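You operate a simulated robot arm through the tools that you are given. There is no shell and no other tool.

You are at the controls of a simulated two-armed robot. One attempt, no reset.

JOB
Put two of the spare bolts from the side bench top on the deck under the near table. Take the wiper block from the side bench top and put it on top of the brown shelf carton. Take the shallow dish on the side bench top and put it away on the front bench top. Fetch the open tin and set it on top of the brown stock carton on the side bench top. Put the black seal disc from the side bench top on top of the silver spacer puck there and the white seal disc on the front bench shelf. Any order will do. Set down upright: spare bolt, wiper block.

It is judged by the outcome, as a careful person would: the job done as asked, and still so three seconds after it is handed in. It fails if anything else is knocked over, pushed out of place, dropped, spilled or broken. A push-on lid holds only when it is set on centred and level and pressed home; a screw cap is set on level and turned clockwise until tight.

ROBOT AND FRAMES
Two 6-joint arms with two-finger parallel grippers on one trunk, on a base that moves. Base frame: it is fixed to the floor where the robot stands at the start and does not move with it; the origin is under the middle of the robot, x ahead of it, y to its left, z up. Readings come in m, degrees, newtons and seconds.
The left shoulder is at the start at [0.284, 0.183, 0.905], the right one opposite. With the tool pointing down near the work surface each hand reaches from about 0.52 to 0.9 m from the robot's upright axis, wherever it stands, measured 20 degrees to its own side. Places, roughly: deck under the near table [-1.2, 0.8, 0.4]; front bench shelf [-3.3, -0.8, 0.3]; front bench top [-3.3, -0.8, 0.9]; open tin [1, -1.25, 1]; seal disc [0.75, -1.25, 1]; shallow dish (15x11x4 cm) [0.3, -2.6, 0.9]; shelf carton [1.25, -1.25, 1]; spacer puck [0.75, -1.25, 1]; spare bolt (3x3x6 cm) [0.6, -1.6, 0.9]; stock carton [0.75, -1.75, 1]; wiper block (10x6x6 cm) [0.7, -1.5, 0.9]. Payload 1.57 kg a hand.
The TCP of each hand is the grasp point between the finger pads, 0.03 m short of the fingertips. In the tool frame z runs along the fingers and y along their closing line. Largest opening 0.08 m; finger width 0.017, thickness 0.012; the body of the gripper, 0.04 by 0.082 m, starts 0.08 m behind the TCP.
Orientation is told as [roll, pitch, yaw] about the base's x, y, z axes, in that order, counted from this pose: with the fingers straight down and closing along the base's y, the tool's x points along the base's -x, its y along +y and its z along -z.

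CONTROLS
- The arms move only by the tool arm_command. It takes "left_rows", "right_rows" or both (then of equal length, played together; a hand with none holds still); each is a list of rows, each a list of 7 numbers: the shift along the tool's x, y, z in units of 30 mm (1.0 is 30 mm), then the turn, a rotation vector about the tool's x, y, z in units of 5 degrees (1.0 is 5 degrees), then the finger opening in m, from 0 to 0.08. In form: [[x, y, z, wx, wy, wz, hand], ...]. A call has 1 to 20 rows; each row shifts and turns the commanded pose from where the row before left it, along the tool's axes as they then stand. A call with a number of a shift or a turn outside -1 to 1 is refused whole. Rows are played at 5 a second. More than 0.05 m and 8.6 degrees between two rows, or a gripper value outside its range, and nothing of the call is played. Where a pose cannot be reached the arm comes as near as it can. A force on the tool above 40 N (or 10 N above the force at the start of the call, whichever is more), or a blocked arm, ends the call early, and 0.2 s more pass. Each finger travels about 0.153 m/s and halts on what it meets, pressing with about 27 N; the grip force reading is that of the motor and also rises with nothing between the fingers. The clock runs only during rows and for 0.2 s after the last one: add rows that do not move to give the fingers time. The reply holds the time, the measured pose of the TCP, the force on the tool along the base axes, the opening and the grip force, in the units named above and with some noise, with the torque about the TCP (base axes, N m) and any sound that the robot's microphone picked up.
- Cameras (640 x 400 px; columns grow to the right, rows downward): "scene" is now at [0.2514, -0.0038, 1.3681]; the picture's right is [0.07, -1.00, -0.00], its down [-0.52, -0.03, -0.85] and it looks along [0.85, 0.06, -0.52] (base axes); focal length 229 px, centre (320, 200). "left" rides on the left gripper at [0.072, 0.007, -0.122] in its tool frame; the picture's right is [-0.09, 1.00, 0.00], its down [-0.84, -0.08, -0.54] and it looks along [-0.54, -0.05, 0.84] (tool axes); focal length 238 px, centre (320, 200). "right" rides on the right gripper at [0.072, -0.007, -0.122] in its tool frame; the picture's right is [0.09, 1.00, 0.00], its down [-0.84, 0.08, -0.54] and it looks along [-0.54, 0.05, 0.84] (tool axes); focal length 238 px, centre (320, 200). There is no depth. A picture from a camera that has moved, and an enlarged one, comes with that camera's place and axes in the base frame and with its lens. The place of the scene camera against the robot may be out by one fixed shift of up to 0.012 m in any direction.
- get_image(camera): a new picture of that camera. It takes no simulated time.
- slide_trunk(by): slides the trunk up (or, below 0, down) by that many m; the arms and the scene camera ride with it, the base frame stays. It gives what a move gives, with no picture.
- roll_base(legs): drives the robot by 1 to 6 legs, each [ahead, turn to the left] in m and degrees, along the robot's own axes; the way and the turn of a leg run together, so that a leg with both is an arc; at most 1.5 m and 180 degrees a leg. The arms and the cameras ride along, it lands a little off, and it stops where it bumps. It gives what a move gives.
- turn_head(pan, tilt): turns the head with the scene camera to pan (to the left, within 86 degrees either way) and tilt (down, from -29 to 69), counted from straight ahead of the robot. It gives what a move gives.
- enlarge(camera, box): a new picture of the part [left, top, right, bottom] of that camera's present view, enlarged. It takes no simulated time.
- finish_job(): hands the job in; it is judged then, once.

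Places have to be worked out from the pictures, the camera data and where the tool is seen. Open the grippers and draw the arms clear of the work before you hand the job in, unless the task says otherwise.

The tools are called by a JSON object that holds its "method" and its "body". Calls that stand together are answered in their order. arm_command: Moves the arms, as the interface text tells. Its arguments: {"type":"object","properties":{"left_rows":{"type":"array"},"right_rows":{"type":"array"}},"required":[]} The other tools are called the same way: slide_trunk (by) moves the trunk up or down; roll_base (legs) drives the base; turn_head (pan, tilt) turns the head that bears the scene camera; get_image (camera) takes a picture; enlarge (camera, box) takes an enlarged picture of a part of a camera's view; finish_job () hands the job in.

At the start:

```text
time: 0.0
left_tool_pos: [0.5542, 0.2528, 1.2388]
left_tool_rot: [0.1, 0.1, 0.1]
left_ft_force: [0.1, -0.6, -0.8]
left_torque: [0.0, -0.03, 0.01]
left_gripper_width: 0.08
left_grasp_force: 0.0
right_tool_pos: [0.5441, -0.2757, 1.221]
right_tool_rot: [0.0, 0.2, 0.1]
right_ft_force: [0.1, -0.6, 0.3]
right_torque: [-0.03, -0.02, -0.03]
right_gripper_width: 0.08
right_grasp_force: 0.0
trunk travel left (down, up): [-0.6, 0.39]
robot x, y, heading: [-0.0011, -0.0038, 0.1]
head pan, tilt (commanded): [3.8, 31.2]
```

scene: 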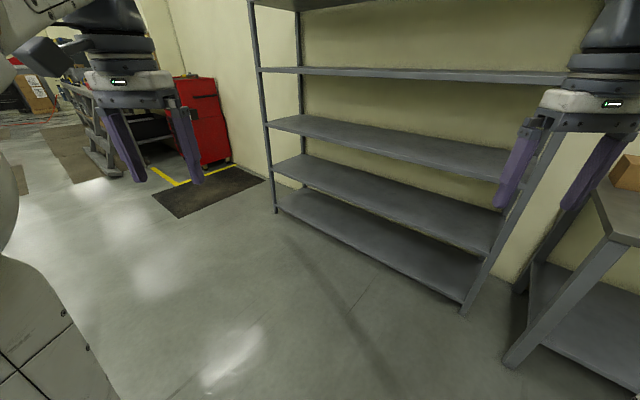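
right: 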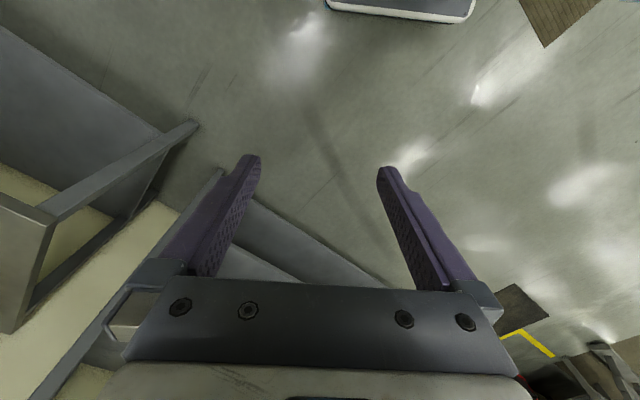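
left: 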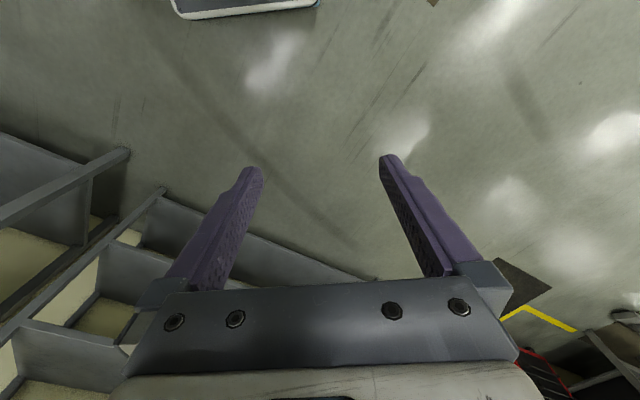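

The side bench should be to the right of the robot. I turn the head to the right to look at it.

{"method": "turn_head", "body": {"pan": -60, "tilt": 25}}

```text
time: 1.3
left_tool_pos: [0.549, 0.2527, 1.2407]
left_tool_rot: [0.2, -0.2, 0.1]
left_ft_force: [0.3, 0.9, -0.2]
left_torque: [-0.03, 0.02, -0.01]
left_gripper_width: 0.0798
left_grasp_force: 0.0
right_tool_pos: [0.5385, -0.2755, 1.2244]
right_tool_rot: [0.1, -0.2, 0.1]
right_ft_force: [-0.2, -0.3, -0.4]
right_torque: [-0.04, 0.04, 0.0]
right_gripper_width: 0.08
right_grasp_force: 0.0
trunk travel left (down, up): [-0.6, 0.39]
robot x, y, heading: [-0.0025, -0.0024, 0.0]
head pan, tilt (commanded): [-60.0, 25.0]
```

Head is turned; I take a picture of the side bench.

{"method": "get_image", "body": {"camera": "scene"}}

```text
taken
camera scene: at [0.2078, -0.09, 1.3782], right [-0.87, -0.5, 0.0], down [-0.22, 0.37, -0.91], along [0.45, -0.78, -0.43], focal length 229 px, centre (320, 200)
```

scene: 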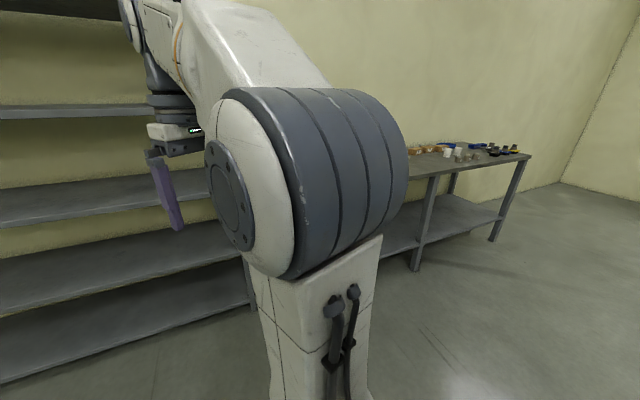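

The right arm blocks part of the view, and the side bench runs obliquely with its front edge about from (0.9,-0.97) to (-0.4,-2.67). I turn the base about 37° to the right to face it.

{"method": "roll_base", "body": {"legs": [[0, -60]]}}

{"method": "turn_head", "body": {"pan": 0, "tilt": 28}}

{"method": "get_image", "body": {"camera": "scene"}}

```text
time: 4.3
left_tool_pos: [0.5021, -0.3431, 1.2405]
left_tool_rot: [0.0, -0.2, -58.9]
left_ft_force: [-0.7, -0.3, -0.8]
left_torque: [0.02, 0.02, 0.02]
left_gripper_width: 0.08
left_grasp_force: 0.1
right_tool_pos: [0.0434, -0.6053, 1.2233]
right_tool_rot: [0.1, -0.2, -59.0]
right_ft_force: [0.3, -0.1, -0.8]
right_torque: [0.01, -0.01, -0.01]
right_gripper_width: 0.0798
right_grasp_force: 0.0
trunk travel left (down, up): [-0.6, 0.39]
robot x, y, heading: [-0.0032, -0.0027, -59.2]
head pan, tilt (commanded): [-60.0, 25.0]
```

```text
time: 5.7
left_tool_pos: [0.4982, -0.3377, 1.2421]
left_tool_rot: [0.1, -0.4, -59.1]
left_ft_force: [0.1, 0.1, 0.6]
left_torque: [0.02, 0.02, 0.0]
left_gripper_width: 0.0804
left_grasp_force: 0.0
right_tool_pos: [0.0402, -0.6005, 1.2249]
right_tool_rot: [0.1, -0.3, -59.1]
right_ft_force: [-0.8, -0.2, 0.9]
right_torque: [0.0, 0.04, -0.03]
right_gripper_width: 0.0802
right_grasp_force: 0.0
trunk travel left (down, up): [-0.6, 0.39]
robot x, y, heading: [-0.0038, -0.002, -59.2]
head pan, tilt (commanded): [0.0, 28.0]
```

```text
taken
camera scene: at [0.1266, -0.2314, 1.3732], right [-0.86, -0.51, 0.0], down [-0.24, 0.41, -0.88], along [0.45, -0.76, -0.47], focal length 229 px, centre (320, 200)
```

scene: 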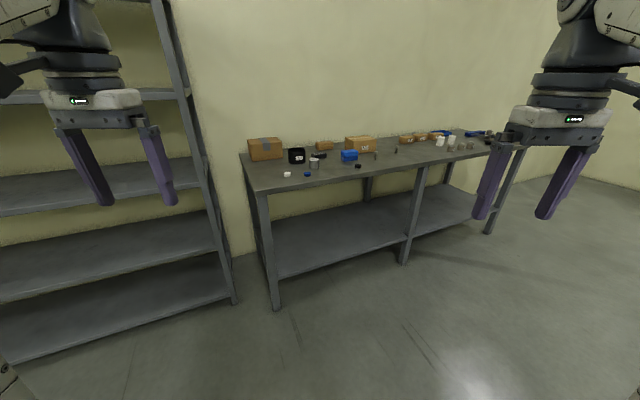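

The bench is in full view now. I enlarge the two halves of the bench top to identify objects.

{"method": "enlarge", "body": {"camera": "scene", "box": [235, 120, 395, 200]}}

{"method": "enlarge", "body": {"camera": "scene", "box": [360, 110, 520, 190]}}

```text
4.00 times, centred on (315, 160) of scene
camera zoom: at [0.1266, -0.2314, 1.3732], right [-0.86, -0.51, 0.0], down [-0.24, 0.41, -0.88], along [0.45, -0.76, -0.47], focal length 917 px, centre (340, 360)
```

zoom: 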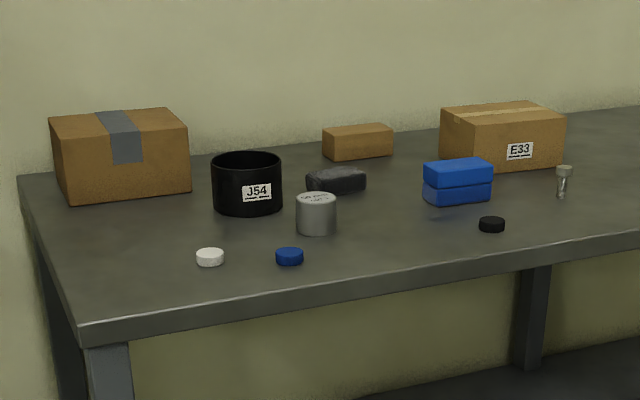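

```text
4.00 times, centred on (440, 150) of scene
camera zoom: at [0.1266, -0.2314, 1.3732], right [-0.86, -0.51, 0.0], down [-0.24, 0.41, -0.88], along [0.45, -0.76, -0.47], focal length 917 px, centre (-160, 400)
```

zoom: 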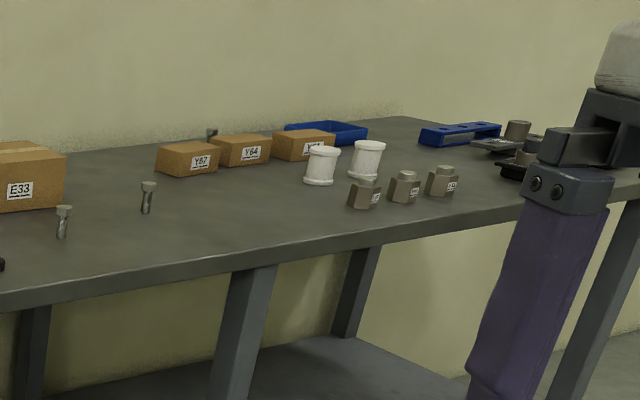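

The shelf carton (taped), black tin, puck, discs, blue wiper block, stock carton E33, and bolts are identified; the dish is the blue tray further along. The bench front edge runs along heading about -126°, so I drive to stand in front of its left part, facing about -36°.

{"method": "roll_base", "body": {"legs": [[0, -18], [0.98, 0], [0, 41]]}}

{"method": "turn_head", "body": {"pan": 0, "tilt": 45}}

{"method": "get_image", "body": {"camera": "scene"}}

```text
time: 13.6
left_tool_pos: [0.8171, -1.013, 1.2416]
left_tool_rot: [0.2, -0.5, -33.6]
left_ft_force: [-0.5, -0.3, -0.4]
left_torque: [0.02, -0.02, 0.0]
left_gripper_width: 0.08
left_grasp_force: 0.1
right_tool_pos: [0.5148, -1.4474, 1.2258]
right_tool_rot: [0.1, -0.6, -33.6]
right_ft_force: [0.6, -0.1, -0.1]
right_torque: [0.01, -0.02, -0.05]
right_gripper_width: 0.0797
right_grasp_force: 0.1
trunk travel left (down, up): [-0.6, 0.39]
robot x, y, heading: [0.2232, -0.923, -33.7]
head pan, tilt (commanded): [0.0, 28.0]
```

```text
time: 14.3
left_tool_pos: [0.8177, -1.0136, 1.2412]
left_tool_rot: [0.1, -0.4, -33.6]
left_ft_force: [-0.2, 0.8, -0.5]
left_torque: [0.04, -0.01, 0.0]
left_gripper_width: 0.0801
left_grasp_force: 0.1
right_tool_pos: [0.5147, -1.4465, 1.2234]
right_tool_rot: [0.0, -0.5, -33.5]
right_ft_force: [-0.7, 1.2, -1.0]
right_torque: [-0.03, -0.02, -0.02]
right_gripper_width: 0.0798
right_grasp_force: 0.1
trunk travel left (down, up): [-0.6, 0.39]
robot x, y, heading: [0.2255, -0.9269, -33.7]
head pan, tilt (commanded): [0.0, 45.0]
```

```text
taken
camera scene: at [0.4186, -1.0662, 1.3473], right [-0.56, -0.83, 0.0], down [-0.59, 0.39, -0.71], along [0.59, -0.39, -0.71], focal length 229 px, centre (320, 200)
```

scene: 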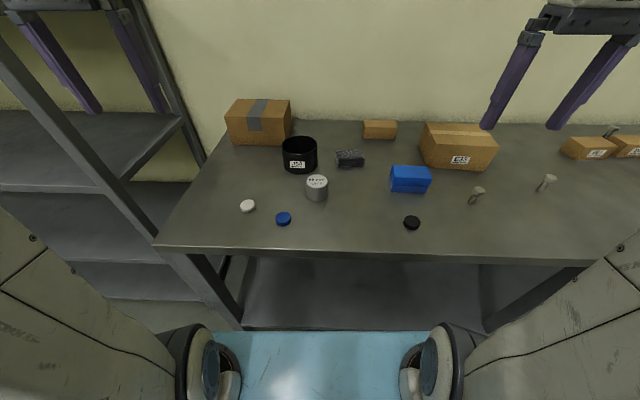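

The bench is ahead with its edge about 0.5 m from the axis, and I have a clear view of all items. I square up to the bench (turn right ~2.7°) and come 0.07 m nearer.

{"method": "roll_base", "body": {"legs": [[0, -3], [0.07, 0]]}}

{"method": "turn_head", "body": {"pan": 0, "tilt": 45}}

{"method": "get_image", "body": {"camera": "scene"}}

{"method": "enlarge", "body": {"camera": "scene", "box": [160, 80, 360, 230]}}

{"method": "enlarge", "body": {"camera": "scene", "box": [360, 100, 560, 250]}}

{"method": "get_image", "body": {"camera": "right"}}

{"method": "get_image", "body": {"camera": "left"}}

```text
time: 15.8
left_tool_pos: [0.868, -1.0854, 1.242]
left_tool_rot: [0.1, -0.5, -36.7]
left_ft_force: [1.1, 0.3, 0.9]
left_torque: [0.0, -0.04, 0.01]
left_gripper_width: 0.0797
left_grasp_force: 0.1
right_tool_pos: [0.544, -1.5037, 1.2239]
right_tool_rot: [-0.1, -0.5, -36.5]
right_ft_force: [-0.6, 0.0, 0.5]
right_torque: [0.0, 0.01, 0.03]
right_gripper_width: 0.08
right_grasp_force: 0.1
trunk travel left (down, up): [-0.6, 0.39]
robot x, y, heading: [0.2783, -0.9647, -36.8]
head pan, tilt (commanded): [0.0, 45.0]
```

```text
time: 16.4
left_tool_pos: [0.8694, -1.0866, 1.2426]
left_tool_rot: [0.1, -0.5, -36.6]
left_ft_force: [0.0, -0.5, 0.2]
left_torque: [-0.04, 0.01, -0.01]
left_gripper_width: 0.08
left_grasp_force: 0.1
right_tool_pos: [0.5433, -1.5046, 1.2242]
right_tool_rot: [0.1, -0.5, -36.6]
right_ft_force: [-1.2, 0.1, 0.5]
right_torque: [0.01, 0.01, 0.0]
right_gripper_width: 0.0798
right_grasp_force: 0.1
trunk travel left (down, up): [-0.6, 0.39]
robot x, y, heading: [0.2814, -0.9652, -36.8]
head pan, tilt (commanded): [0.0, 45.0]
```

```text
taken
camera scene: at [0.4682, -1.1189, 1.3472], right [-0.6, -0.8, 0.0], down [-0.57, 0.42, -0.71], along [0.57, -0.42, -0.71], focal length 229 px, centre (320, 200)
```

scene: 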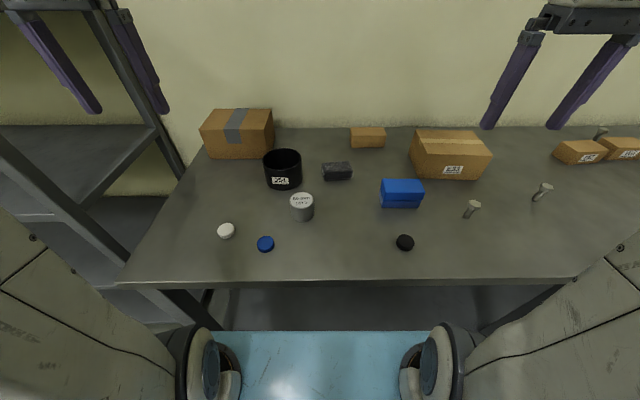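

```text
2.67 times, centred on (260, 155) of scene
camera zoom: at [0.4682, -1.1189, 1.3472], right [-0.6, -0.8, 0.0], down [-0.57, 0.42, -0.71], along [0.57, -0.42, -0.71], focal length 611 px, centre (480, 320)
```

zoom: 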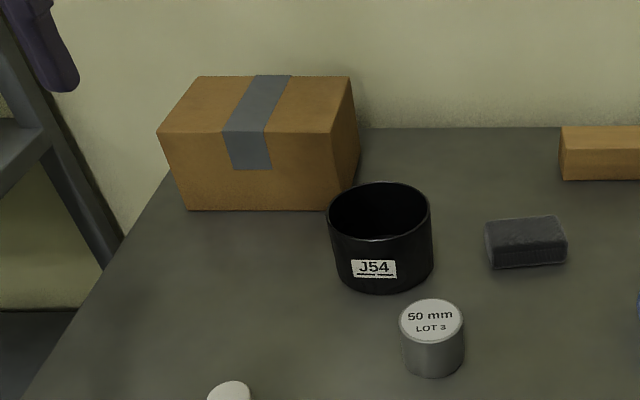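

```text
2.67 times, centred on (460, 175) of scene
camera zoom: at [0.4682, -1.1189, 1.3472], right [-0.6, -0.8, 0.0], down [-0.57, 0.42, -0.71], along [0.57, -0.42, -0.71], focal length 611 px, centre (-53, 267)
```

zoom: 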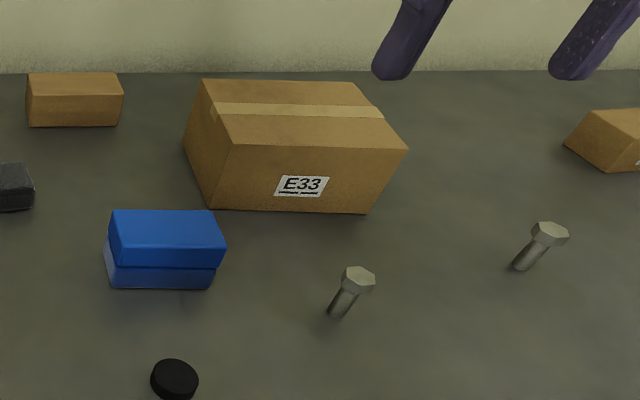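

```text
taken
camera right: at [0.482, -1.467, 1.3457], right [0.52, 0.85, 0.0], down [0.71, -0.43, 0.55], along [0.47, -0.29, -0.84], focal length 238 px, centre (320, 200)
```

right: 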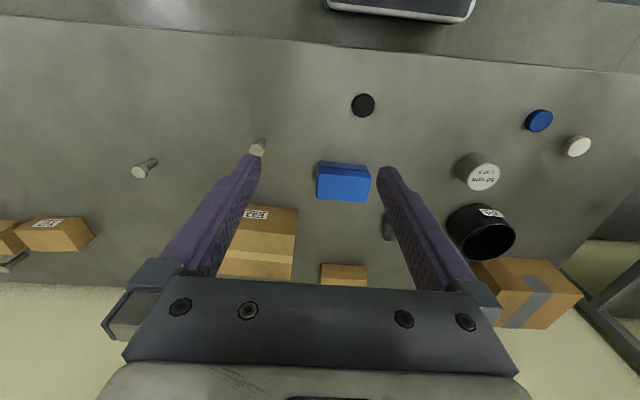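

```text
taken
camera left: at [0.8135, -1.0378, 1.3643], right [0.67, 0.74, 0.0], down [0.62, -0.56, 0.55], along [0.41, -0.37, -0.84], focal length 238 px, centre (320, 200)
```

left: 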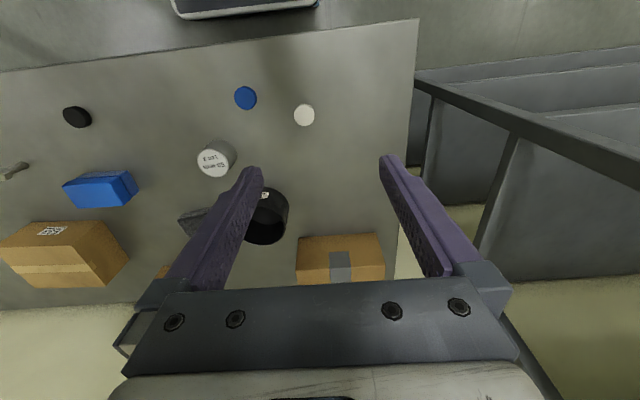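

Good views now. To decide which one is the wiper block (10x6x6), I look closely at the blue and dark blocks.

{"method": "enlarge", "body": {"camera": "scene", "box": [310, 140, 440, 221]}}

{"method": "enlarge", "body": {"camera": "right", "box": [300, 140, 400, 220]}}

{"method": "enlarge", "body": {"camera": "left", "box": [40, 140, 340, 290]}}

```text
4.92 times, centred on (375, 180) of scene
camera zoom: at [0.4682, -1.1189, 1.3472], right [-0.6, -0.8, 0.0], down [-0.57, 0.42, -0.71], along [0.57, -0.42, -0.71], focal length 1129 px, centre (49, 296)
```

zoom: 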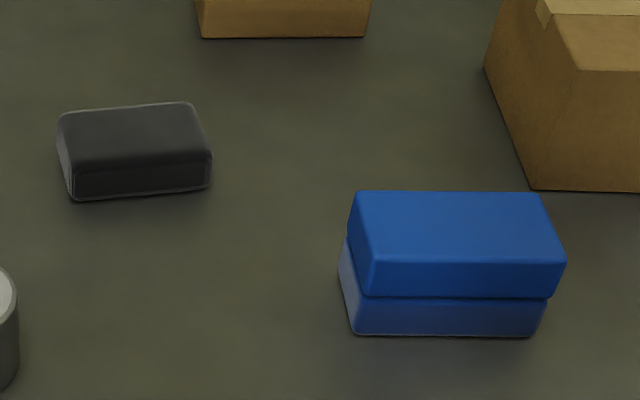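

```text
5.00 times, centred on (350, 180) of right
camera zoom: at [0.482, -1.467, 1.3457], right [0.52, 0.85, 0.0], down [0.71, -0.43, 0.55], along [0.47, -0.29, -0.84], focal length 1192 px, centre (170, 300)
```

zoom: 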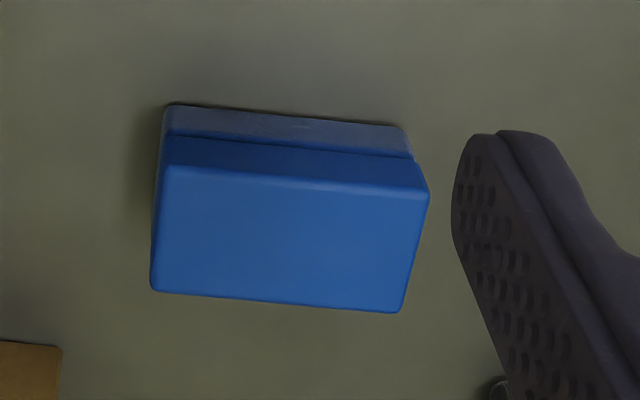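

```text
2.13 times, centred on (190, 215) of left
camera zoom: at [0.8135, -1.0378, 1.3643], right [0.67, 0.74, 0.0], down [0.62, -0.56, 0.55], along [0.41, -0.37, -0.84], focal length 508 px, centre (597, 168)
```

zoom: 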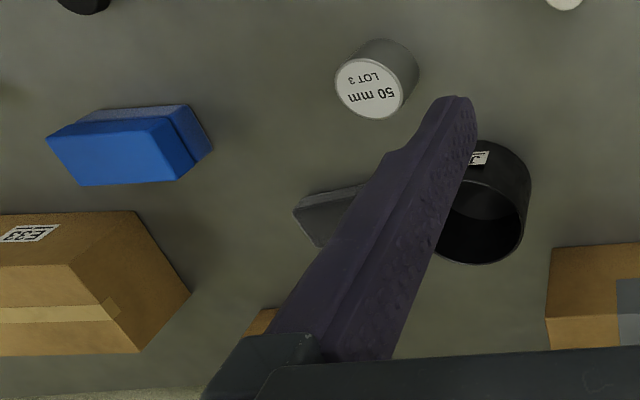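

The blue block measures ~10x6x6 so it is the wiper block. In the robot's frame the black disc is at about (0.542 ahead, -0.202) and the puck top at (0.641, +0.036, ~0.95); I move the right hand above the black disc.

{"method": "arm_command", "body": {"right_rows": [[-0.03, 0.31, 0.85, 0, 0, 0, 0.08], [-0.03, 0.31, 0.85, 0, 0, 0, 0.08], [-0.03, 0.31, 0.85, 0, 0, 0, 0.08], [-0.03, 0.31, 0.85, 0, 0, 0, 0.08], [-0.03, 0.31, 0.85, 0, 0, 0, 0.08], [-0.03, 0.31, 0.85, 0, 0, 0, 0.08], [-0.03, 0.31, 0.85, 0, 0, 0, 0.08], [-0.03, 0.31, 0.85, 0, 0, 0, 0.08], [0, 0, 0, 0, 0, 0, 0.08]]}}

{"method": "get_image", "body": {"camera": "right"}}

{"method": "get_image", "body": {"camera": "scene"}}

```text
time: 18.4
left_tool_pos: [0.868, -1.0852, 1.2418]
left_tool_rot: [0.1, -0.6, -36.6]
left_ft_force: [0.5, -0.2, 0.1]
left_torque: [0.01, 0.01, -0.02]
left_gripper_width: 0.0801
left_grasp_force: 0.0
right_tool_pos: [0.5938, -1.4504, 1.0193]
right_tool_rot: [0.1, -0.6, -36.6]
right_ft_force: [-0.3, -0.2, 0.8]
right_torque: [0.0, 0.03, -0.01]
right_gripper_width: 0.0798
right_grasp_force: 0.1
trunk travel left (down, up): [-0.6, 0.39]
robot x, y, heading: [0.2812, -0.9686, -36.7]
head pan, tilt (commanded): [0.0, 45.0]
```

```text
taken
camera right: at [0.5316, -1.414, 1.1403], right [0.52, 0.85, 0.0], down [0.71, -0.43, 0.55], along [0.47, -0.29, -0.84], focal length 238 px, centre (320, 200)
```

right: 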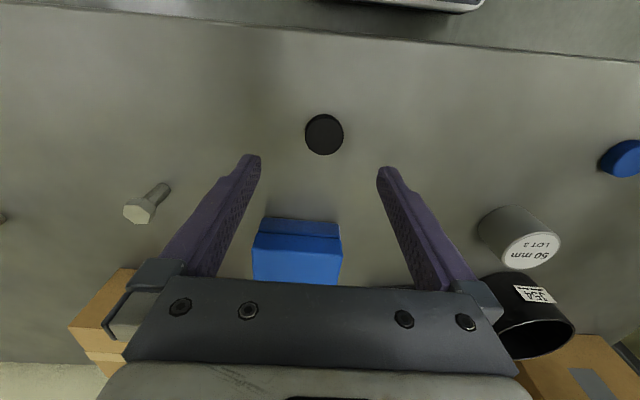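

```text
taken
camera scene: at [0.4682, -1.1189, 1.3472], right [-0.6, -0.8, 0.0], down [-0.57, 0.42, -0.71], along [0.57, -0.42, -0.71], focal length 229 px, centre (320, 200)
```

scene: 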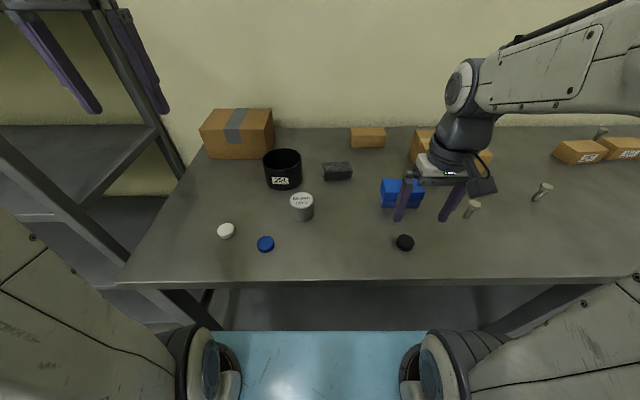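

The hand is nearly straight over the black disc (about 3 mm to go left). I go down to just above the table.

{"method": "arm_command", "body": {"right_rows": [[0, 0.1, 0.9, 0, 0, 0, 0.08], [0, 0, 0.9, 0, 0, 0, 0.08], [0, 0, 0.75, 0, 0, 0, 0.08], [0, 0, 0, 0, 0, 0, 0.08]]}}

{"method": "get_image", "body": {"camera": "right"}}

{"method": "enlarge", "body": {"camera": "scene", "box": [350, 180, 480, 261]}}

```text
time: 19.4
left_tool_pos: [0.8689, -1.0868, 1.2424]
left_tool_rot: [0.1, -0.5, -36.6]
left_ft_force: [0.6, 0.7, 0.0]
left_torque: [0.01, -0.02, -0.01]
left_gripper_width: 0.08
left_grasp_force: 0.1
right_tool_pos: [0.5981, -1.4501, 0.9459]
right_tool_rot: [0.0, -0.5, -36.6]
right_ft_force: [0.0, -0.2, -0.4]
right_torque: [-0.01, 0.03, -0.03]
right_gripper_width: 0.0803
right_grasp_force: 0.0
trunk travel left (down, up): [-0.6, 0.39]
robot x, y, heading: [0.2787, -0.9625, -36.4]
head pan, tilt (commanded): [0.0, 45.0]
```

```text
taken
camera right: at [0.534, -1.4118, 1.065], right [0.52, 0.85, 0.0], down [0.71, -0.43, 0.55], along [0.47, -0.29, -0.84], focal length 238 px, centre (320, 200)
```

right: 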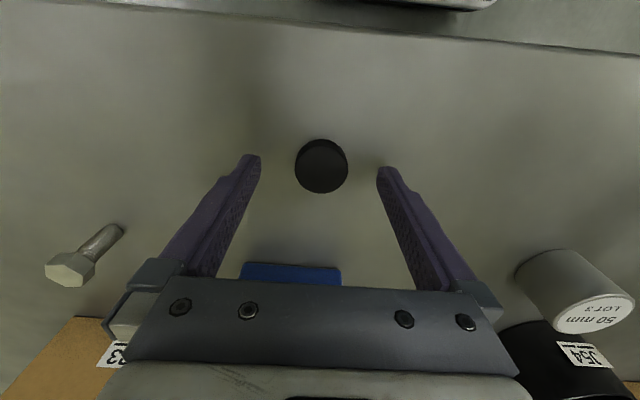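

```text
4.92 times, centred on (415, 220) of scene
camera zoom: at [0.4683, -1.1189, 1.3472], right [-0.6, -0.8, 0.0], down [-0.57, 0.42, -0.71], along [0.57, -0.42, -0.71], focal length 1129 px, centre (-148, 99)
```

zoom: 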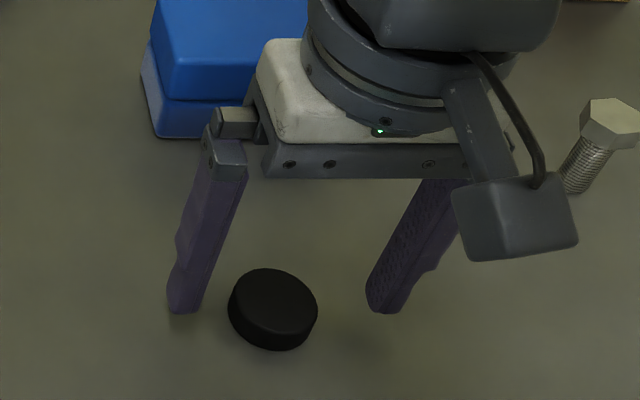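

The disc is centred between the fingers, tips about 1.6 cm above the bench. I lower a further 12 mm and close on the disc.

{"method": "arm_command", "body": {"right_rows": [[0.1, 0, 0.4, 0, 0, 0, 0.08], [0, 0, 0, 0, 0, 0, 0.08], [0, 0, 0, 0, 0, 0, 0.03], [0, 0, 0, 0, 0, 0, 0.03], [0, 0, 0, 0, 0, 0, 0.03]]}}

{"method": "get_image", "body": {"camera": "right"}}

```text
time: 20.6
left_tool_pos: [0.8691, -1.0869, 1.2409]
left_tool_rot: [0.0, -0.6, -36.7]
left_ft_force: [0.2, -0.5, 0.7]
left_torque: [0.01, 0.0, 0.01]
left_gripper_width: 0.0799
left_grasp_force: 0.0
right_tool_pos: [0.5951, -1.446, 0.9322]
right_tool_rot: [0.0, -0.5, -36.5]
right_ft_force: [-0.4, -0.2, 0.2]
right_torque: [-0.01, -0.01, 0.0]
right_gripper_width: 0.036
right_grasp_force: 27.0
trunk travel left (down, up): [-0.6, 0.39]
robot x, y, heading: [0.2784, -0.966, -36.7]
head pan, tilt (commanded): [0.0, 45.0]
```

```text
taken
camera right: at [0.5329, -1.4092, 1.0529], right [0.52, 0.85, 0.0], down [0.71, -0.43, 0.55], along [0.47, -0.29, -0.84], focal length 238 px, centre (320, 200)
```

right: 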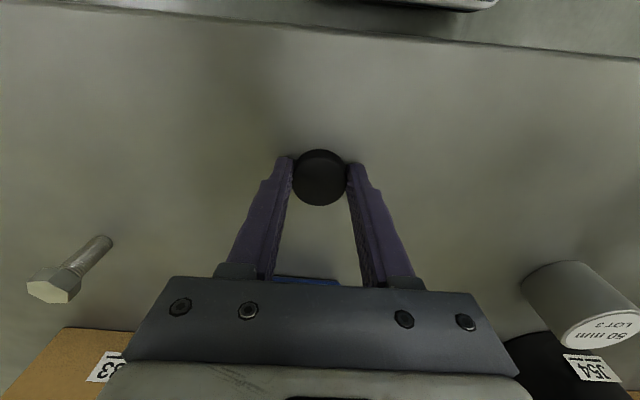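

The black disc is held (width 0.036). I lift it 12 cm and carry it to above the puck.

{"method": "arm_command", "body": {"right_rows": [[0, 0, -0.7, 0, 0, 0, 0.03], [0, 0, -0.9, 0, 0, 0, 0.03], [0, 0, -0.9, 0, 0, 0, 0.03], [0, 0, -0.9, 0, 0, 0, 0.03], [-0.42, 0.97, 0, 0, 0, 0, 0.03], [-0.42, 0.97, 0, 0, 0, 0, 0.03], [-0.42, 0.97, 0, 0, 0, 0, 0.03], [-0.42, 0.97, 0, 0, 0, 0, 0.03], [-0.42, 0.97, 0, 0, 0, 0, 0.03], [-0.42, 0.97, 0, 0, 0, 0, 0.03], [-0.42, 0.97, 0, 0, 0, 0, 0.03], [-0.42, 0.97, 0, 0, 0, 0, 0.03], [0, 0, 0, 0, 0, 0, 0.03]]}}

{"method": "get_image", "body": {"camera": "right"}}

{"method": "get_image", "body": {"camera": "scene"}}

```text
time: 23.4
left_tool_pos: [0.8675, -1.0856, 1.2406]
left_tool_rot: [0.1, -0.4, -36.6]
left_ft_force: [-0.6, -0.1, -0.3]
left_torque: [0.01, -0.01, -0.02]
left_gripper_width: 0.08
left_grasp_force: 0.1
right_tool_pos: [0.812, -1.3165, 1.0349]
right_tool_rot: [0.1, -0.5, -36.6]
right_ft_force: [-0.4, -1.1, 0.2]
right_torque: [-0.02, 0.02, -0.01]
right_gripper_width: 0.0354
right_grasp_force: 27.4
trunk travel left (down, up): [-0.6, 0.39]
robot x, y, heading: [0.2839, -0.9654, -36.4]
head pan, tilt (commanded): [0.0, 45.0]
```

```text
taken
camera right: at [0.7501, -1.2797, 1.1555], right [0.52, 0.85, 0.0], down [0.71, -0.43, 0.55], along [0.47, -0.29, -0.84], focal length 238 px, centre (320, 200)
```

right: 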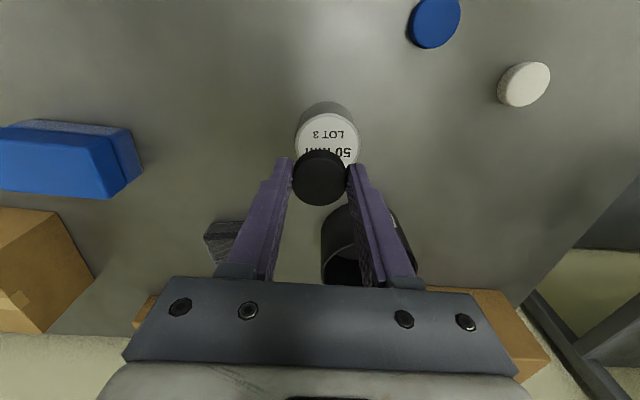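

```text
taken
camera scene: at [0.4684, -1.1188, 1.3472], right [-0.6, -0.8, 0.0], down [-0.57, 0.42, -0.71], along [0.57, -0.42, -0.71], focal length 229 px, centre (320, 200)
```

scene: 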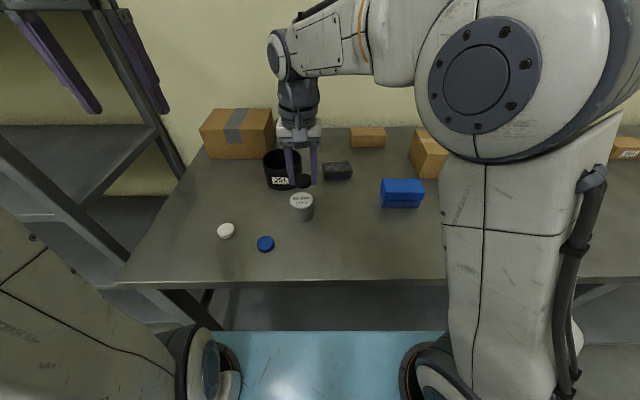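

The disc is nearly above the puck. I enlarge the wrist view to measure the puck's top centre.

{"method": "enlarge", "body": {"camera": "right", "box": [260, 90, 390, 220]}}

```text
3.08 times, centred on (325, 155) of right
camera zoom: at [0.7501, -1.2797, 1.1555], right [0.52, 0.85, 0.0], down [0.71, -0.43, 0.55], along [0.47, -0.29, -0.84], focal length 733 px, centre (305, 338)
```

zoom: 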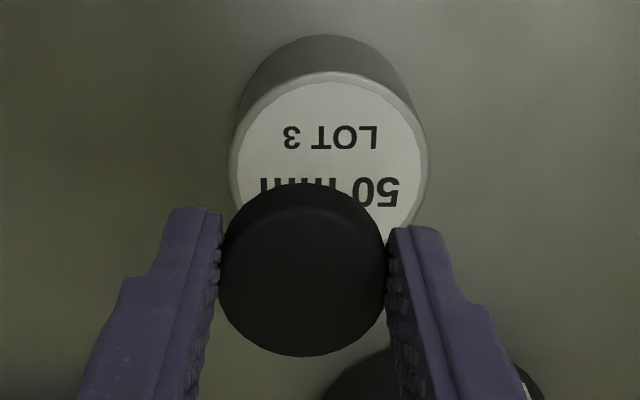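

The puck's centre is 6 mm to the left of the tool axis. I correct and lower to just above it.

{"method": "arm_command", "body": {"right_rows": [[0, 0.2, 0.3, 0, 0, 0, 0.03], [0, 0, 0.6, 0, 0, 0, 0.03], [0, 0, 0.6, 0, 0, 0, 0.03], [0, 0, 0, 0, 0, 0, 0.03]]}}

{"method": "enlarge", "body": {"camera": "right", "box": [260, 90, 390, 220]}}

{"method": "enlarge", "body": {"camera": "scene", "box": [250, 130, 380, 230]}}

```text
time: 24.4
left_tool_pos: [0.8681, -1.0865, 1.2434]
left_tool_rot: [0.1, -0.5, -36.6]
left_ft_force: [-0.1, 0.7, -0.4]
left_torque: [0.01, 0.0, -0.04]
left_gripper_width: 0.0802
left_grasp_force: 0.2
right_tool_pos: [0.8176, -1.3142, 0.9918]
right_tool_rot: [0.0, -0.3, -36.6]
right_ft_force: [0.0, 0.4, 0.6]
right_torque: [0.01, -0.03, 0.01]
right_gripper_width: 0.0357
right_grasp_force: 26.7
trunk travel left (down, up): [-0.6, 0.39]
robot x, y, heading: [0.282, -0.9687, -36.7]
head pan, tilt (commanded): [0.0, 45.0]
```

```text
3.08 times, centred on (325, 155) of right
camera zoom: at [0.7561, -1.2776, 1.1127], right [0.52, 0.85, 0.0], down [0.71, -0.43, 0.55], along [0.47, -0.29, -0.84], focal length 733 px, centre (305, 338)
```

zoom: 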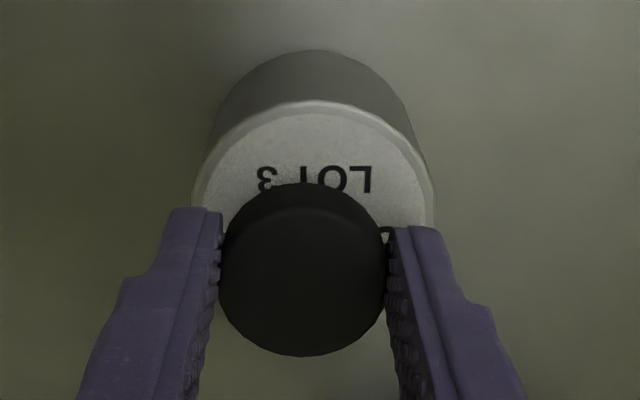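

```text
4.00 times, centred on (315, 180) of scene
camera zoom: at [0.4683, -1.1189, 1.3472], right [-0.6, -0.8, 0.0], down [-0.57, 0.42, -0.71], along [0.57, -0.42, -0.71], focal length 917 px, centre (340, 280)
```

zoom: 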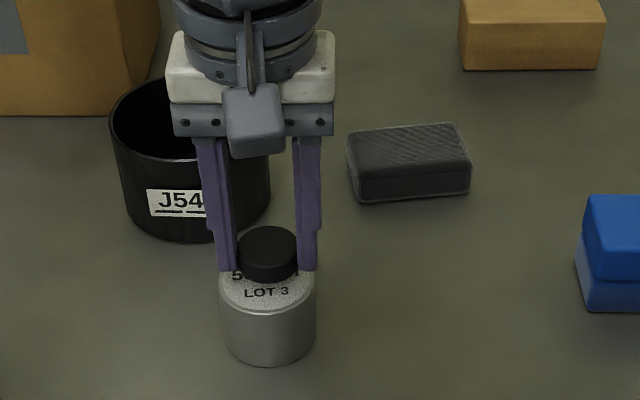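

The disc is within 2–3 mm of centre. I make the small correction and lower in small steps to touch.

{"method": "arm_command", "body": {"right_rows": [[0.08, 0.05, 0.1, 0, 0, 0, 0.03], [0, 0, 0.1, 0, 0, 0, 0.03], [0, 0, 0.05, 0, 0, 0, 0.03], [0, 0, 0, 0, 0, 0, 0.03]]}}

{"method": "enlarge", "body": {"camera": "scene", "box": [270, 160, 350, 230]}}

```text
time: 25.4
left_tool_pos: [0.8685, -1.0861, 1.2414]
left_tool_rot: [0.1, -0.4, -36.6]
left_ft_force: [0.0, 0.5, -0.2]
left_torque: [0.03, -0.03, 0.0]
left_gripper_width: 0.0798
left_grasp_force: 0.0
right_tool_pos: [0.8182, -1.3116, 0.9827]
right_tool_rot: [-0.1, -0.5, -36.6]
right_ft_force: [-0.8, -0.8, -0.6]
right_torque: [0.02, 0.0, 0.0]
right_gripper_width: 0.0357
right_grasp_force: 27.1
trunk travel left (down, up): [-0.6, 0.39]
robot x, y, heading: [0.2799, -0.9691, -36.9]
head pan, tilt (commanded): [0.0, 45.0]
```

```text
5.71 times, centred on (310, 195) of scene
camera zoom: at [0.4683, -1.1188, 1.3472], right [-0.6, -0.8, 0.0], down [-0.57, 0.42, -0.71], along [0.57, -0.42, -0.71], focal length 1310 px, centre (377, 229)
```

zoom: 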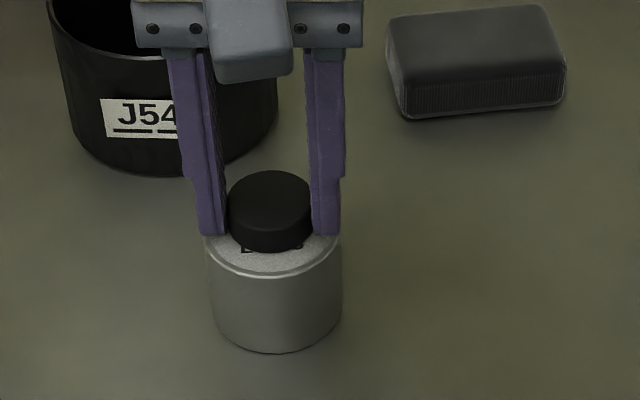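

No contact force yet, very close. I continue lowering in 1.5 mm steps.

{"method": "arm_command", "body": {"right_rows": [[0, 0, 0.05, 0, 0, 0, 0.03], [0, 0, 0.05, 0, 0, 0, 0.03], [0, 0, 0, 0, 0, 0, 0.03]]}}

```text
time: 26.2
left_tool_pos: [0.8671, -1.0867, 1.2425]
left_tool_rot: [0.1, -0.4, -36.6]
left_ft_force: [0.5, 0.6, -0.1]
left_torque: [0.0, 0.02, 0.0]
left_gripper_width: 0.0801
left_grasp_force: 0.0
right_tool_pos: [0.8177, -1.311, 0.9817]
right_tool_rot: [0.1, -0.7, -36.6]
right_ft_force: [-1.4, -0.9, 21.9]
right_torque: [-0.08, -0.04, 0.0]
right_gripper_width: 0.0356
right_grasp_force: 26.7
trunk travel left (down, up): [-0.6, 0.39]
robot x, y, heading: [0.2819, -0.9679, -36.3]
head pan, tilt (commanded): [0.0, 45.0]
```

The disc has touched the puck (22 N). I ease up slightly, open, and withdraw upwards.

{"method": "arm_command", "body": {"right_rows": [[0, 0, -0.06, 0, 0, 0, 0.03], [0, 0, 0, 0, 0, 0, 0.05], [0, 0, 0, 0, 0, 0, 0.07], [0, 0, 0, 0, 0, 0, 0.07], [0, 0, -0.6, 0, 0, 0, 0.07], [0, 0, -0.9, 0, 0, 0, 0.07], [0, 0, -0.9, 0, 0, 0, 0.07], [0, 0, 0, 0, 0, 0, 0.07]]}}

{"method": "enlarge", "body": {"camera": "right", "box": [220, 60, 420, 220]}}

{"method": "get_image", "body": {"camera": "scene"}}

```text
time: 28.0
left_tool_pos: [0.8693, -1.0868, 1.242]
left_tool_rot: [0.0, -0.6, -36.6]
left_ft_force: [-0.1, -0.8, 0.9]
left_torque: [-0.04, 0.0, -0.01]
left_gripper_width: 0.0801
left_grasp_force: 0.0
right_tool_pos: [0.8183, -1.3104, 1.0552]
right_tool_rot: [0.0, -0.5, -36.7]
right_ft_force: [0.5, -0.5, 0.1]
right_torque: [-0.01, 0.0, -0.01]
right_gripper_width: 0.0702
right_grasp_force: 0.0
trunk travel left (down, up): [-0.6, 0.39]
robot x, y, heading: [0.2793, -0.9638, -36.8]
head pan, tilt (commanded): [0.0, 45.0]
```

```text
2.50 times, centred on (320, 140) of right
camera zoom: at [0.7556, -1.273, 1.1754], right [0.52, 0.85, 0.0], down [0.71, -0.43, 0.55], along [0.47, -0.29, -0.84], focal length 596 px, centre (320, 350)
```

zoom: 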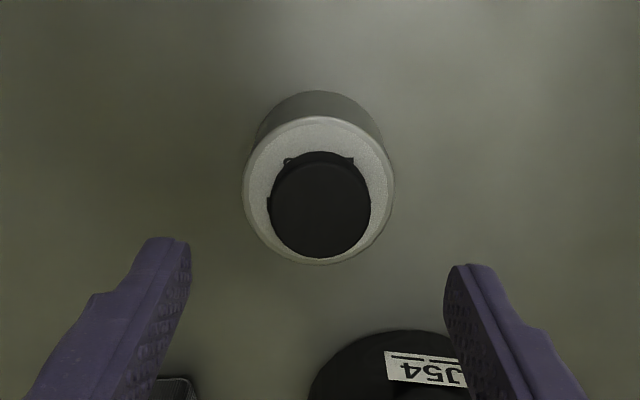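

```text
taken
camera scene: at [0.4682, -1.1188, 1.3472], right [-0.6, -0.8, 0.0], down [-0.57, 0.42, -0.71], along [0.57, -0.42, -0.71], focal length 229 px, centre (320, 200)
```

scene: 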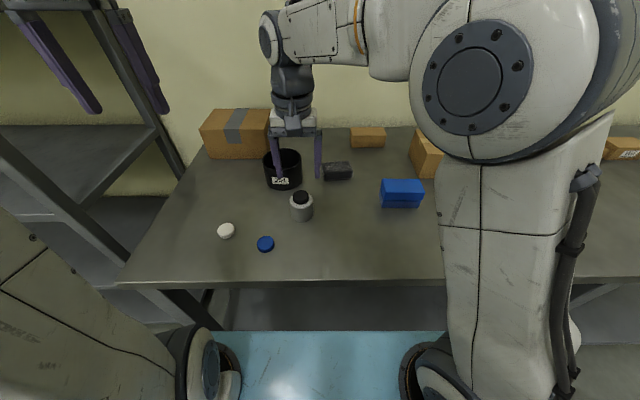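

The black disc sits centred on the puck. To gain reach for the carton tops I raise the trunk by 0.2 m and move 0.05 m nearer to the bench.

{"method": "slide_trunk", "body": {"by": 0.2}}

{"method": "roll_base", "body": {"legs": [[0.05, 0]]}}

{"method": "get_image", "body": {"camera": "scene"}}

{"method": "get_image", "body": {"camera": "right"}}

{"method": "get_image", "body": {"camera": "left"}}

```text
time: 30.2
left_tool_pos: [0.8686, -1.0873, 1.4414]
left_tool_rot: [0.1, -0.5, -36.6]
left_ft_force: [0.6, 1.2, -0.1]
left_torque: [0.04, -0.03, 0.0]
left_gripper_width: 0.0801
left_grasp_force: 0.0
right_tool_pos: [0.8191, -1.3108, 1.2536]
right_tool_rot: [0.0, -0.4, -36.6]
right_ft_force: [0.2, 0.0, 0.5]
right_torque: [-0.01, 0.01, 0.01]
right_gripper_width: 0.0699
right_grasp_force: 0.0
trunk travel left (down, up): [-0.8, 0.19]
robot x, y, heading: [0.2778, -0.9649, -36.5]
head pan, tilt (commanded): [0.0, 45.0]
```

```text
time: 31.1
left_tool_pos: [0.9078, -1.1146, 1.4419]
left_tool_rot: [0.0, -0.5, -36.5]
left_ft_force: [0.0, 0.0, 0.3]
left_torque: [0.01, -0.03, 0.01]
left_gripper_width: 0.0798
left_grasp_force: 0.0
right_tool_pos: [0.8589, -1.3377, 1.2535]
right_tool_rot: [-0.1, -0.5, -36.5]
right_ft_force: [-0.1, 0.8, 0.1]
right_torque: [-0.04, -0.05, 0.01]
right_gripper_width: 0.0701
right_grasp_force: 0.0
trunk travel left (down, up): [-0.8, 0.19]
robot x, y, heading: [0.3183, -0.9996, -36.6]
head pan, tilt (commanded): [0.0, 45.0]
```

```text
taken
camera scene: at [0.5073, -1.1474, 1.5472], right [-0.6, -0.8, 0.0], down [-0.57, 0.42, -0.71], along [0.57, -0.42, -0.71], focal length 229 px, centre (320, 200)
```

scene: 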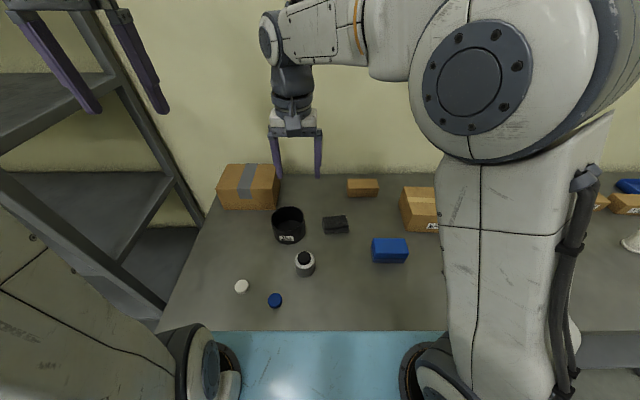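

```text
taken
camera right: at [0.7951, -1.3012, 1.3749], right [0.52, 0.85, 0.0], down [0.72, -0.43, 0.55], along [0.47, -0.29, -0.84], focal length 238 px, centre (320, 200)
```

right: 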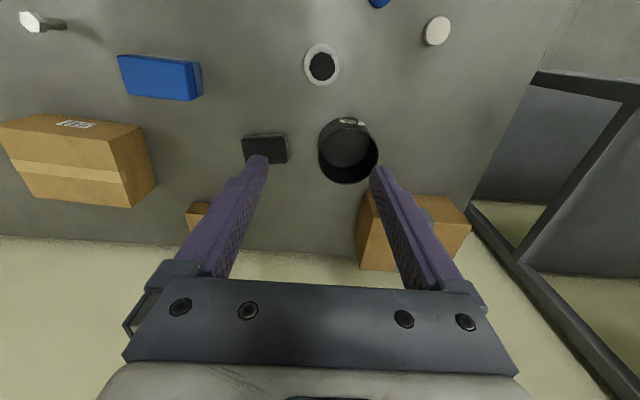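

```text
taken
camera left: at [0.8525, -1.0658, 1.5643], right [0.67, 0.75, 0.0], down [0.62, -0.56, 0.55], along [0.41, -0.36, -0.84], focal length 238 px, centre (320, 200)
```

left: 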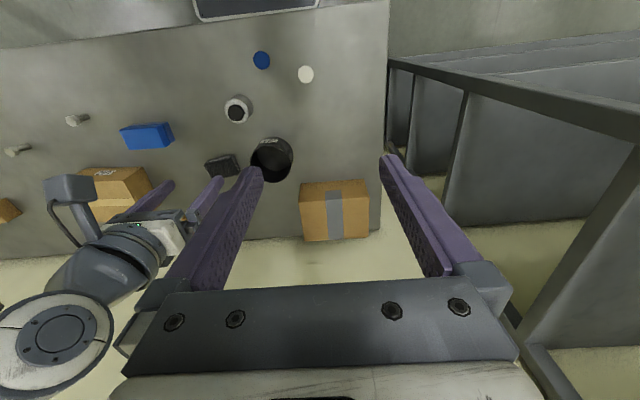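

The robot stands closer now, trunk raised. The tin's centre is about (0.733, 0.105) in the robot frame; I move the right hand above the tin's right-hand wall to look at it closely.

{"method": "arm_command", "body": {"right_rows": [[-0.65, 0.03, 0.85, 0, 0, 0, 0.07], [-0.65, 0.03, 0.85, 0, 0, 0, 0.07], [-0.65, 0.03, 0.85, 0, 0, 0, 0.07], [-0.65, 0.03, 0.85, 0, 0, 0, 0.07], [-0.65, 0.03, 0.85, 0, 0, 0, 0.07], [0, 0, 0, 0, 0, 0, 0.07]]}}

{"method": "get_image", "body": {"camera": "right"}}

{"method": "enlarge", "body": {"camera": "scene", "box": [210, 150, 370, 250]}}

```text
time: 32.5
left_tool_pos: [0.9062, -1.1148, 1.4413]
left_tool_rot: [0.0, -0.3, -36.4]
left_ft_force: [0.8, 0.0, -0.3]
left_torque: [0.04, 0.0, -0.05]
left_gripper_width: 0.0799
left_grasp_force: 0.2
right_tool_pos: [0.9394, -1.3939, 1.1236]
right_tool_rot: [0.0, -0.4, -36.6]
right_ft_force: [0.0, 1.2, -0.6]
right_torque: [0.0, 0.01, 0.01]
right_gripper_width: 0.0701
right_grasp_force: 0.0
trunk travel left (down, up): [-0.8, 0.19]
robot x, y, heading: [0.3177, -0.9951, -36.5]
head pan, tilt (commanded): [0.0, 45.0]
```

```text
taken
camera right: at [0.8773, -1.3565, 1.2463], right [0.52, 0.85, 0.0], down [0.71, -0.43, 0.55], along [0.47, -0.29, -0.84], focal length 238 px, centre (320, 200)
```

right: 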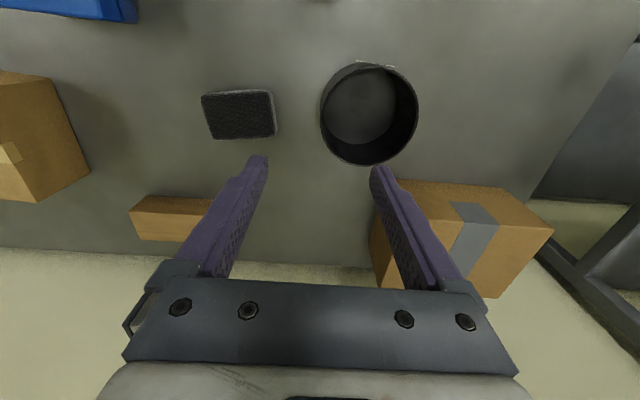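

```text
4.00 times, centred on (290, 200) of scene
camera zoom: at [0.5078, -1.1477, 1.5472], right [-0.6, -0.8, 0.0], down [-0.57, 0.42, -0.71], along [0.57, -0.42, -0.71], focal length 917 px, centre (440, 200)
```

zoom: 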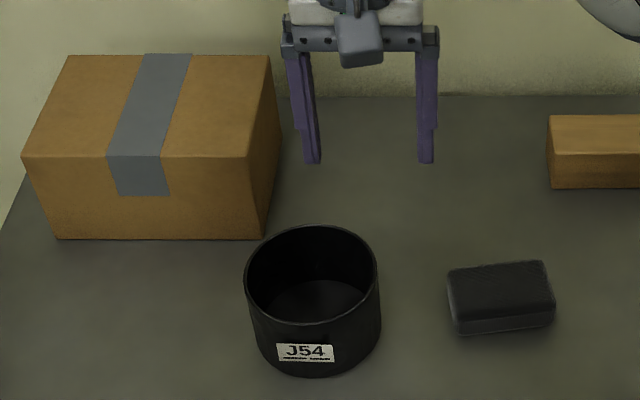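

The tin is empty, rim radius ≈0.055 m, rim height ≈0.97. Its right wall is in line laterally and the centre is 12 mm closer to the robot than the tool; I correct and lower until the tips are just above the rim.

{"method": "arm_command", "body": {"right_rows": [[0.4, 0, 0.5, 0, 0, 0, 0.07], [0, 0, 0.9, 0, 0, 0, 0.07], [0, 0, 0.9, 0, 0, 0, 0.07], [0, 0, 0.9, 0, 0, 0, 0.07], [0, 0, 0.4, 0, 0, 0, 0.07], [0, 0, 0, 0, 0, 0, 0.07]]}}

{"method": "get_image", "body": {"camera": "right"}}

{"method": "enlarge", "body": {"camera": "scene", "box": [230, 170, 370, 270]}}

```text
time: 33.9
left_tool_pos: [0.9071, -1.1144, 1.442]
left_tool_rot: [0.0, -0.4, -36.6]
left_ft_force: [-1.0, 0.7, -0.5]
left_torque: [0.0, 0.0, -0.01]
left_gripper_width: 0.0799
left_grasp_force: 0.0
right_tool_pos: [0.9302, -1.389, 1.0175]
right_tool_rot: [0.0, -0.6, -36.5]
right_ft_force: [-0.8, 0.4, -0.4]
right_torque: [0.01, 0.02, -0.05]
right_gripper_width: 0.0701
right_grasp_force: 0.1
trunk travel left (down, up): [-0.8, 0.19]
robot x, y, heading: [0.3169, -0.9933, -36.6]
head pan, tilt (commanded): [0.0, 45.0]
```

```text
taken
camera right: at [0.8681, -1.3498, 1.1385], right [0.52, 0.85, 0.0], down [0.72, -0.43, 0.55], along [0.47, -0.29, -0.84], focal length 238 px, centre (320, 200)
```

right: 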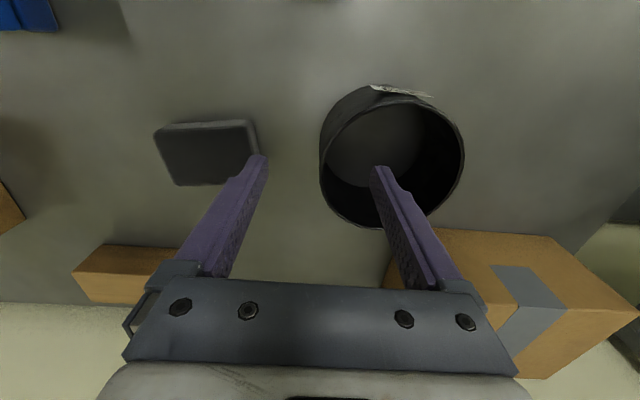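

```text
4.00 times, centred on (300, 220) of scene
camera zoom: at [0.5075, -1.1476, 1.5472], right [-0.6, -0.8, 0.0], down [-0.57, 0.42, -0.71], along [0.57, -0.42, -0.71], focal length 917 px, centre (400, 120)
```

zoom: 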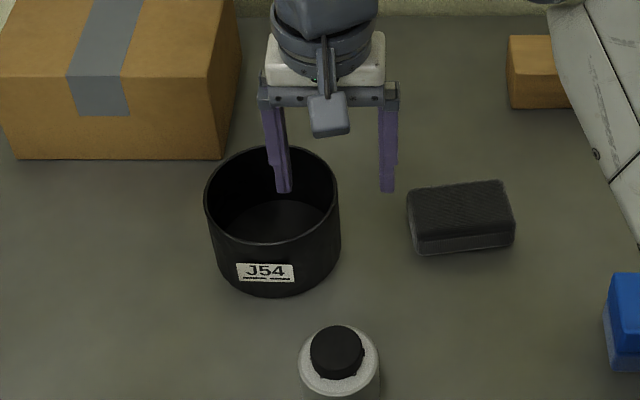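

Alignment is good: the wall lies midway between the fingers. I nudge 4 mm back and lower so one finger goes inside the tin, then close on the wall.

{"method": "arm_command", "body": {"right_rows": [[0.14, 0, 0.4, 0, 0, 0, 0.07], [0, 0, 0.7, 0, 0, 0, 0.07], [0, 0, 0.7, 0, 0, 0, 0.07], [0, 0, 0, 0, 0, 0, 0.07], [0, 0, 0, 0, 0, 0, 0.04], [0, 0, 0, 0, 0, 0, 0.02], [0, 0, 0, 0, 0, 0, 0.0], [0, 0, 0, 0, 0, 0, 0.0], [0, 0, 0, 0, 0, 0, 0.0]]}}

{"method": "get_image", "body": {"camera": "right"}}

{"method": "enlarge", "body": {"camera": "scene", "box": [230, 170, 370, 270]}}

```text
time: 35.9
left_tool_pos: [0.9072, -1.1141, 1.4418]
left_tool_rot: [0.0, -0.4, -36.5]
left_ft_force: [0.1, 0.0, 0.0]
left_torque: [0.03, -0.03, 0.0]
left_gripper_width: 0.08
left_grasp_force: 0.0
right_tool_pos: [0.9278, -1.3834, 0.9648]
right_tool_rot: [-0.1, -0.5, -36.5]
right_ft_force: [-0.3, 0.4, 0.9]
right_torque: [0.09, -0.05, 0.1]
right_gripper_width: 0.0045
right_grasp_force: 24.9
trunk travel left (down, up): [-0.8, 0.19]
robot x, y, heading: [0.3188, -0.9937, -36.5]
head pan, tilt (commanded): [0.0, 45.0]
```

```text
taken
camera right: at [0.8659, -1.3462, 1.0843], right [0.52, 0.85, 0.0], down [0.72, -0.43, 0.55], along [0.47, -0.29, -0.84], focal length 238 px, centre (320, 200)
```

right: 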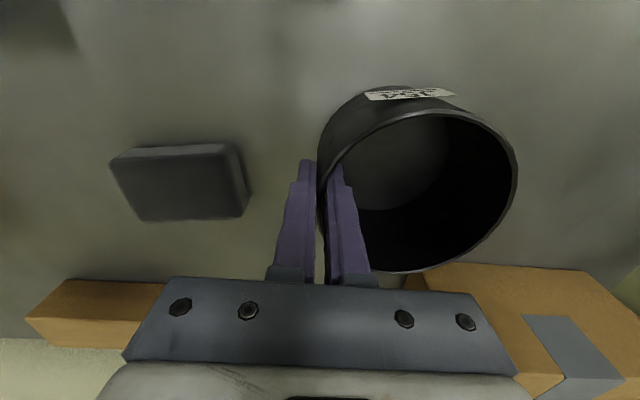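

```text
4.00 times, centred on (300, 220) of scene
camera zoom: at [0.5075, -1.1475, 1.5472], right [-0.6, -0.8, 0.0], down [-0.57, 0.42, -0.71], along [0.57, -0.42, -0.71], focal length 917 px, centre (400, 120)
```

zoom: 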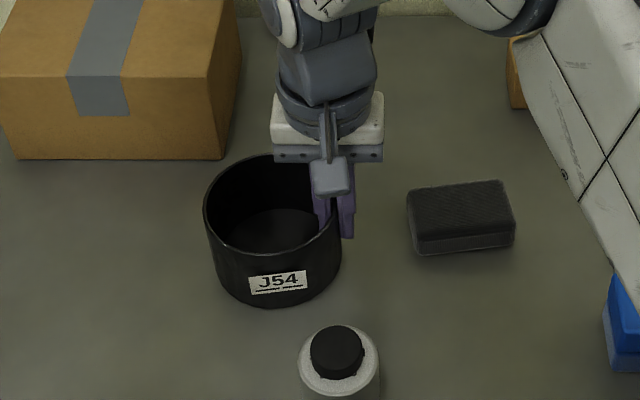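

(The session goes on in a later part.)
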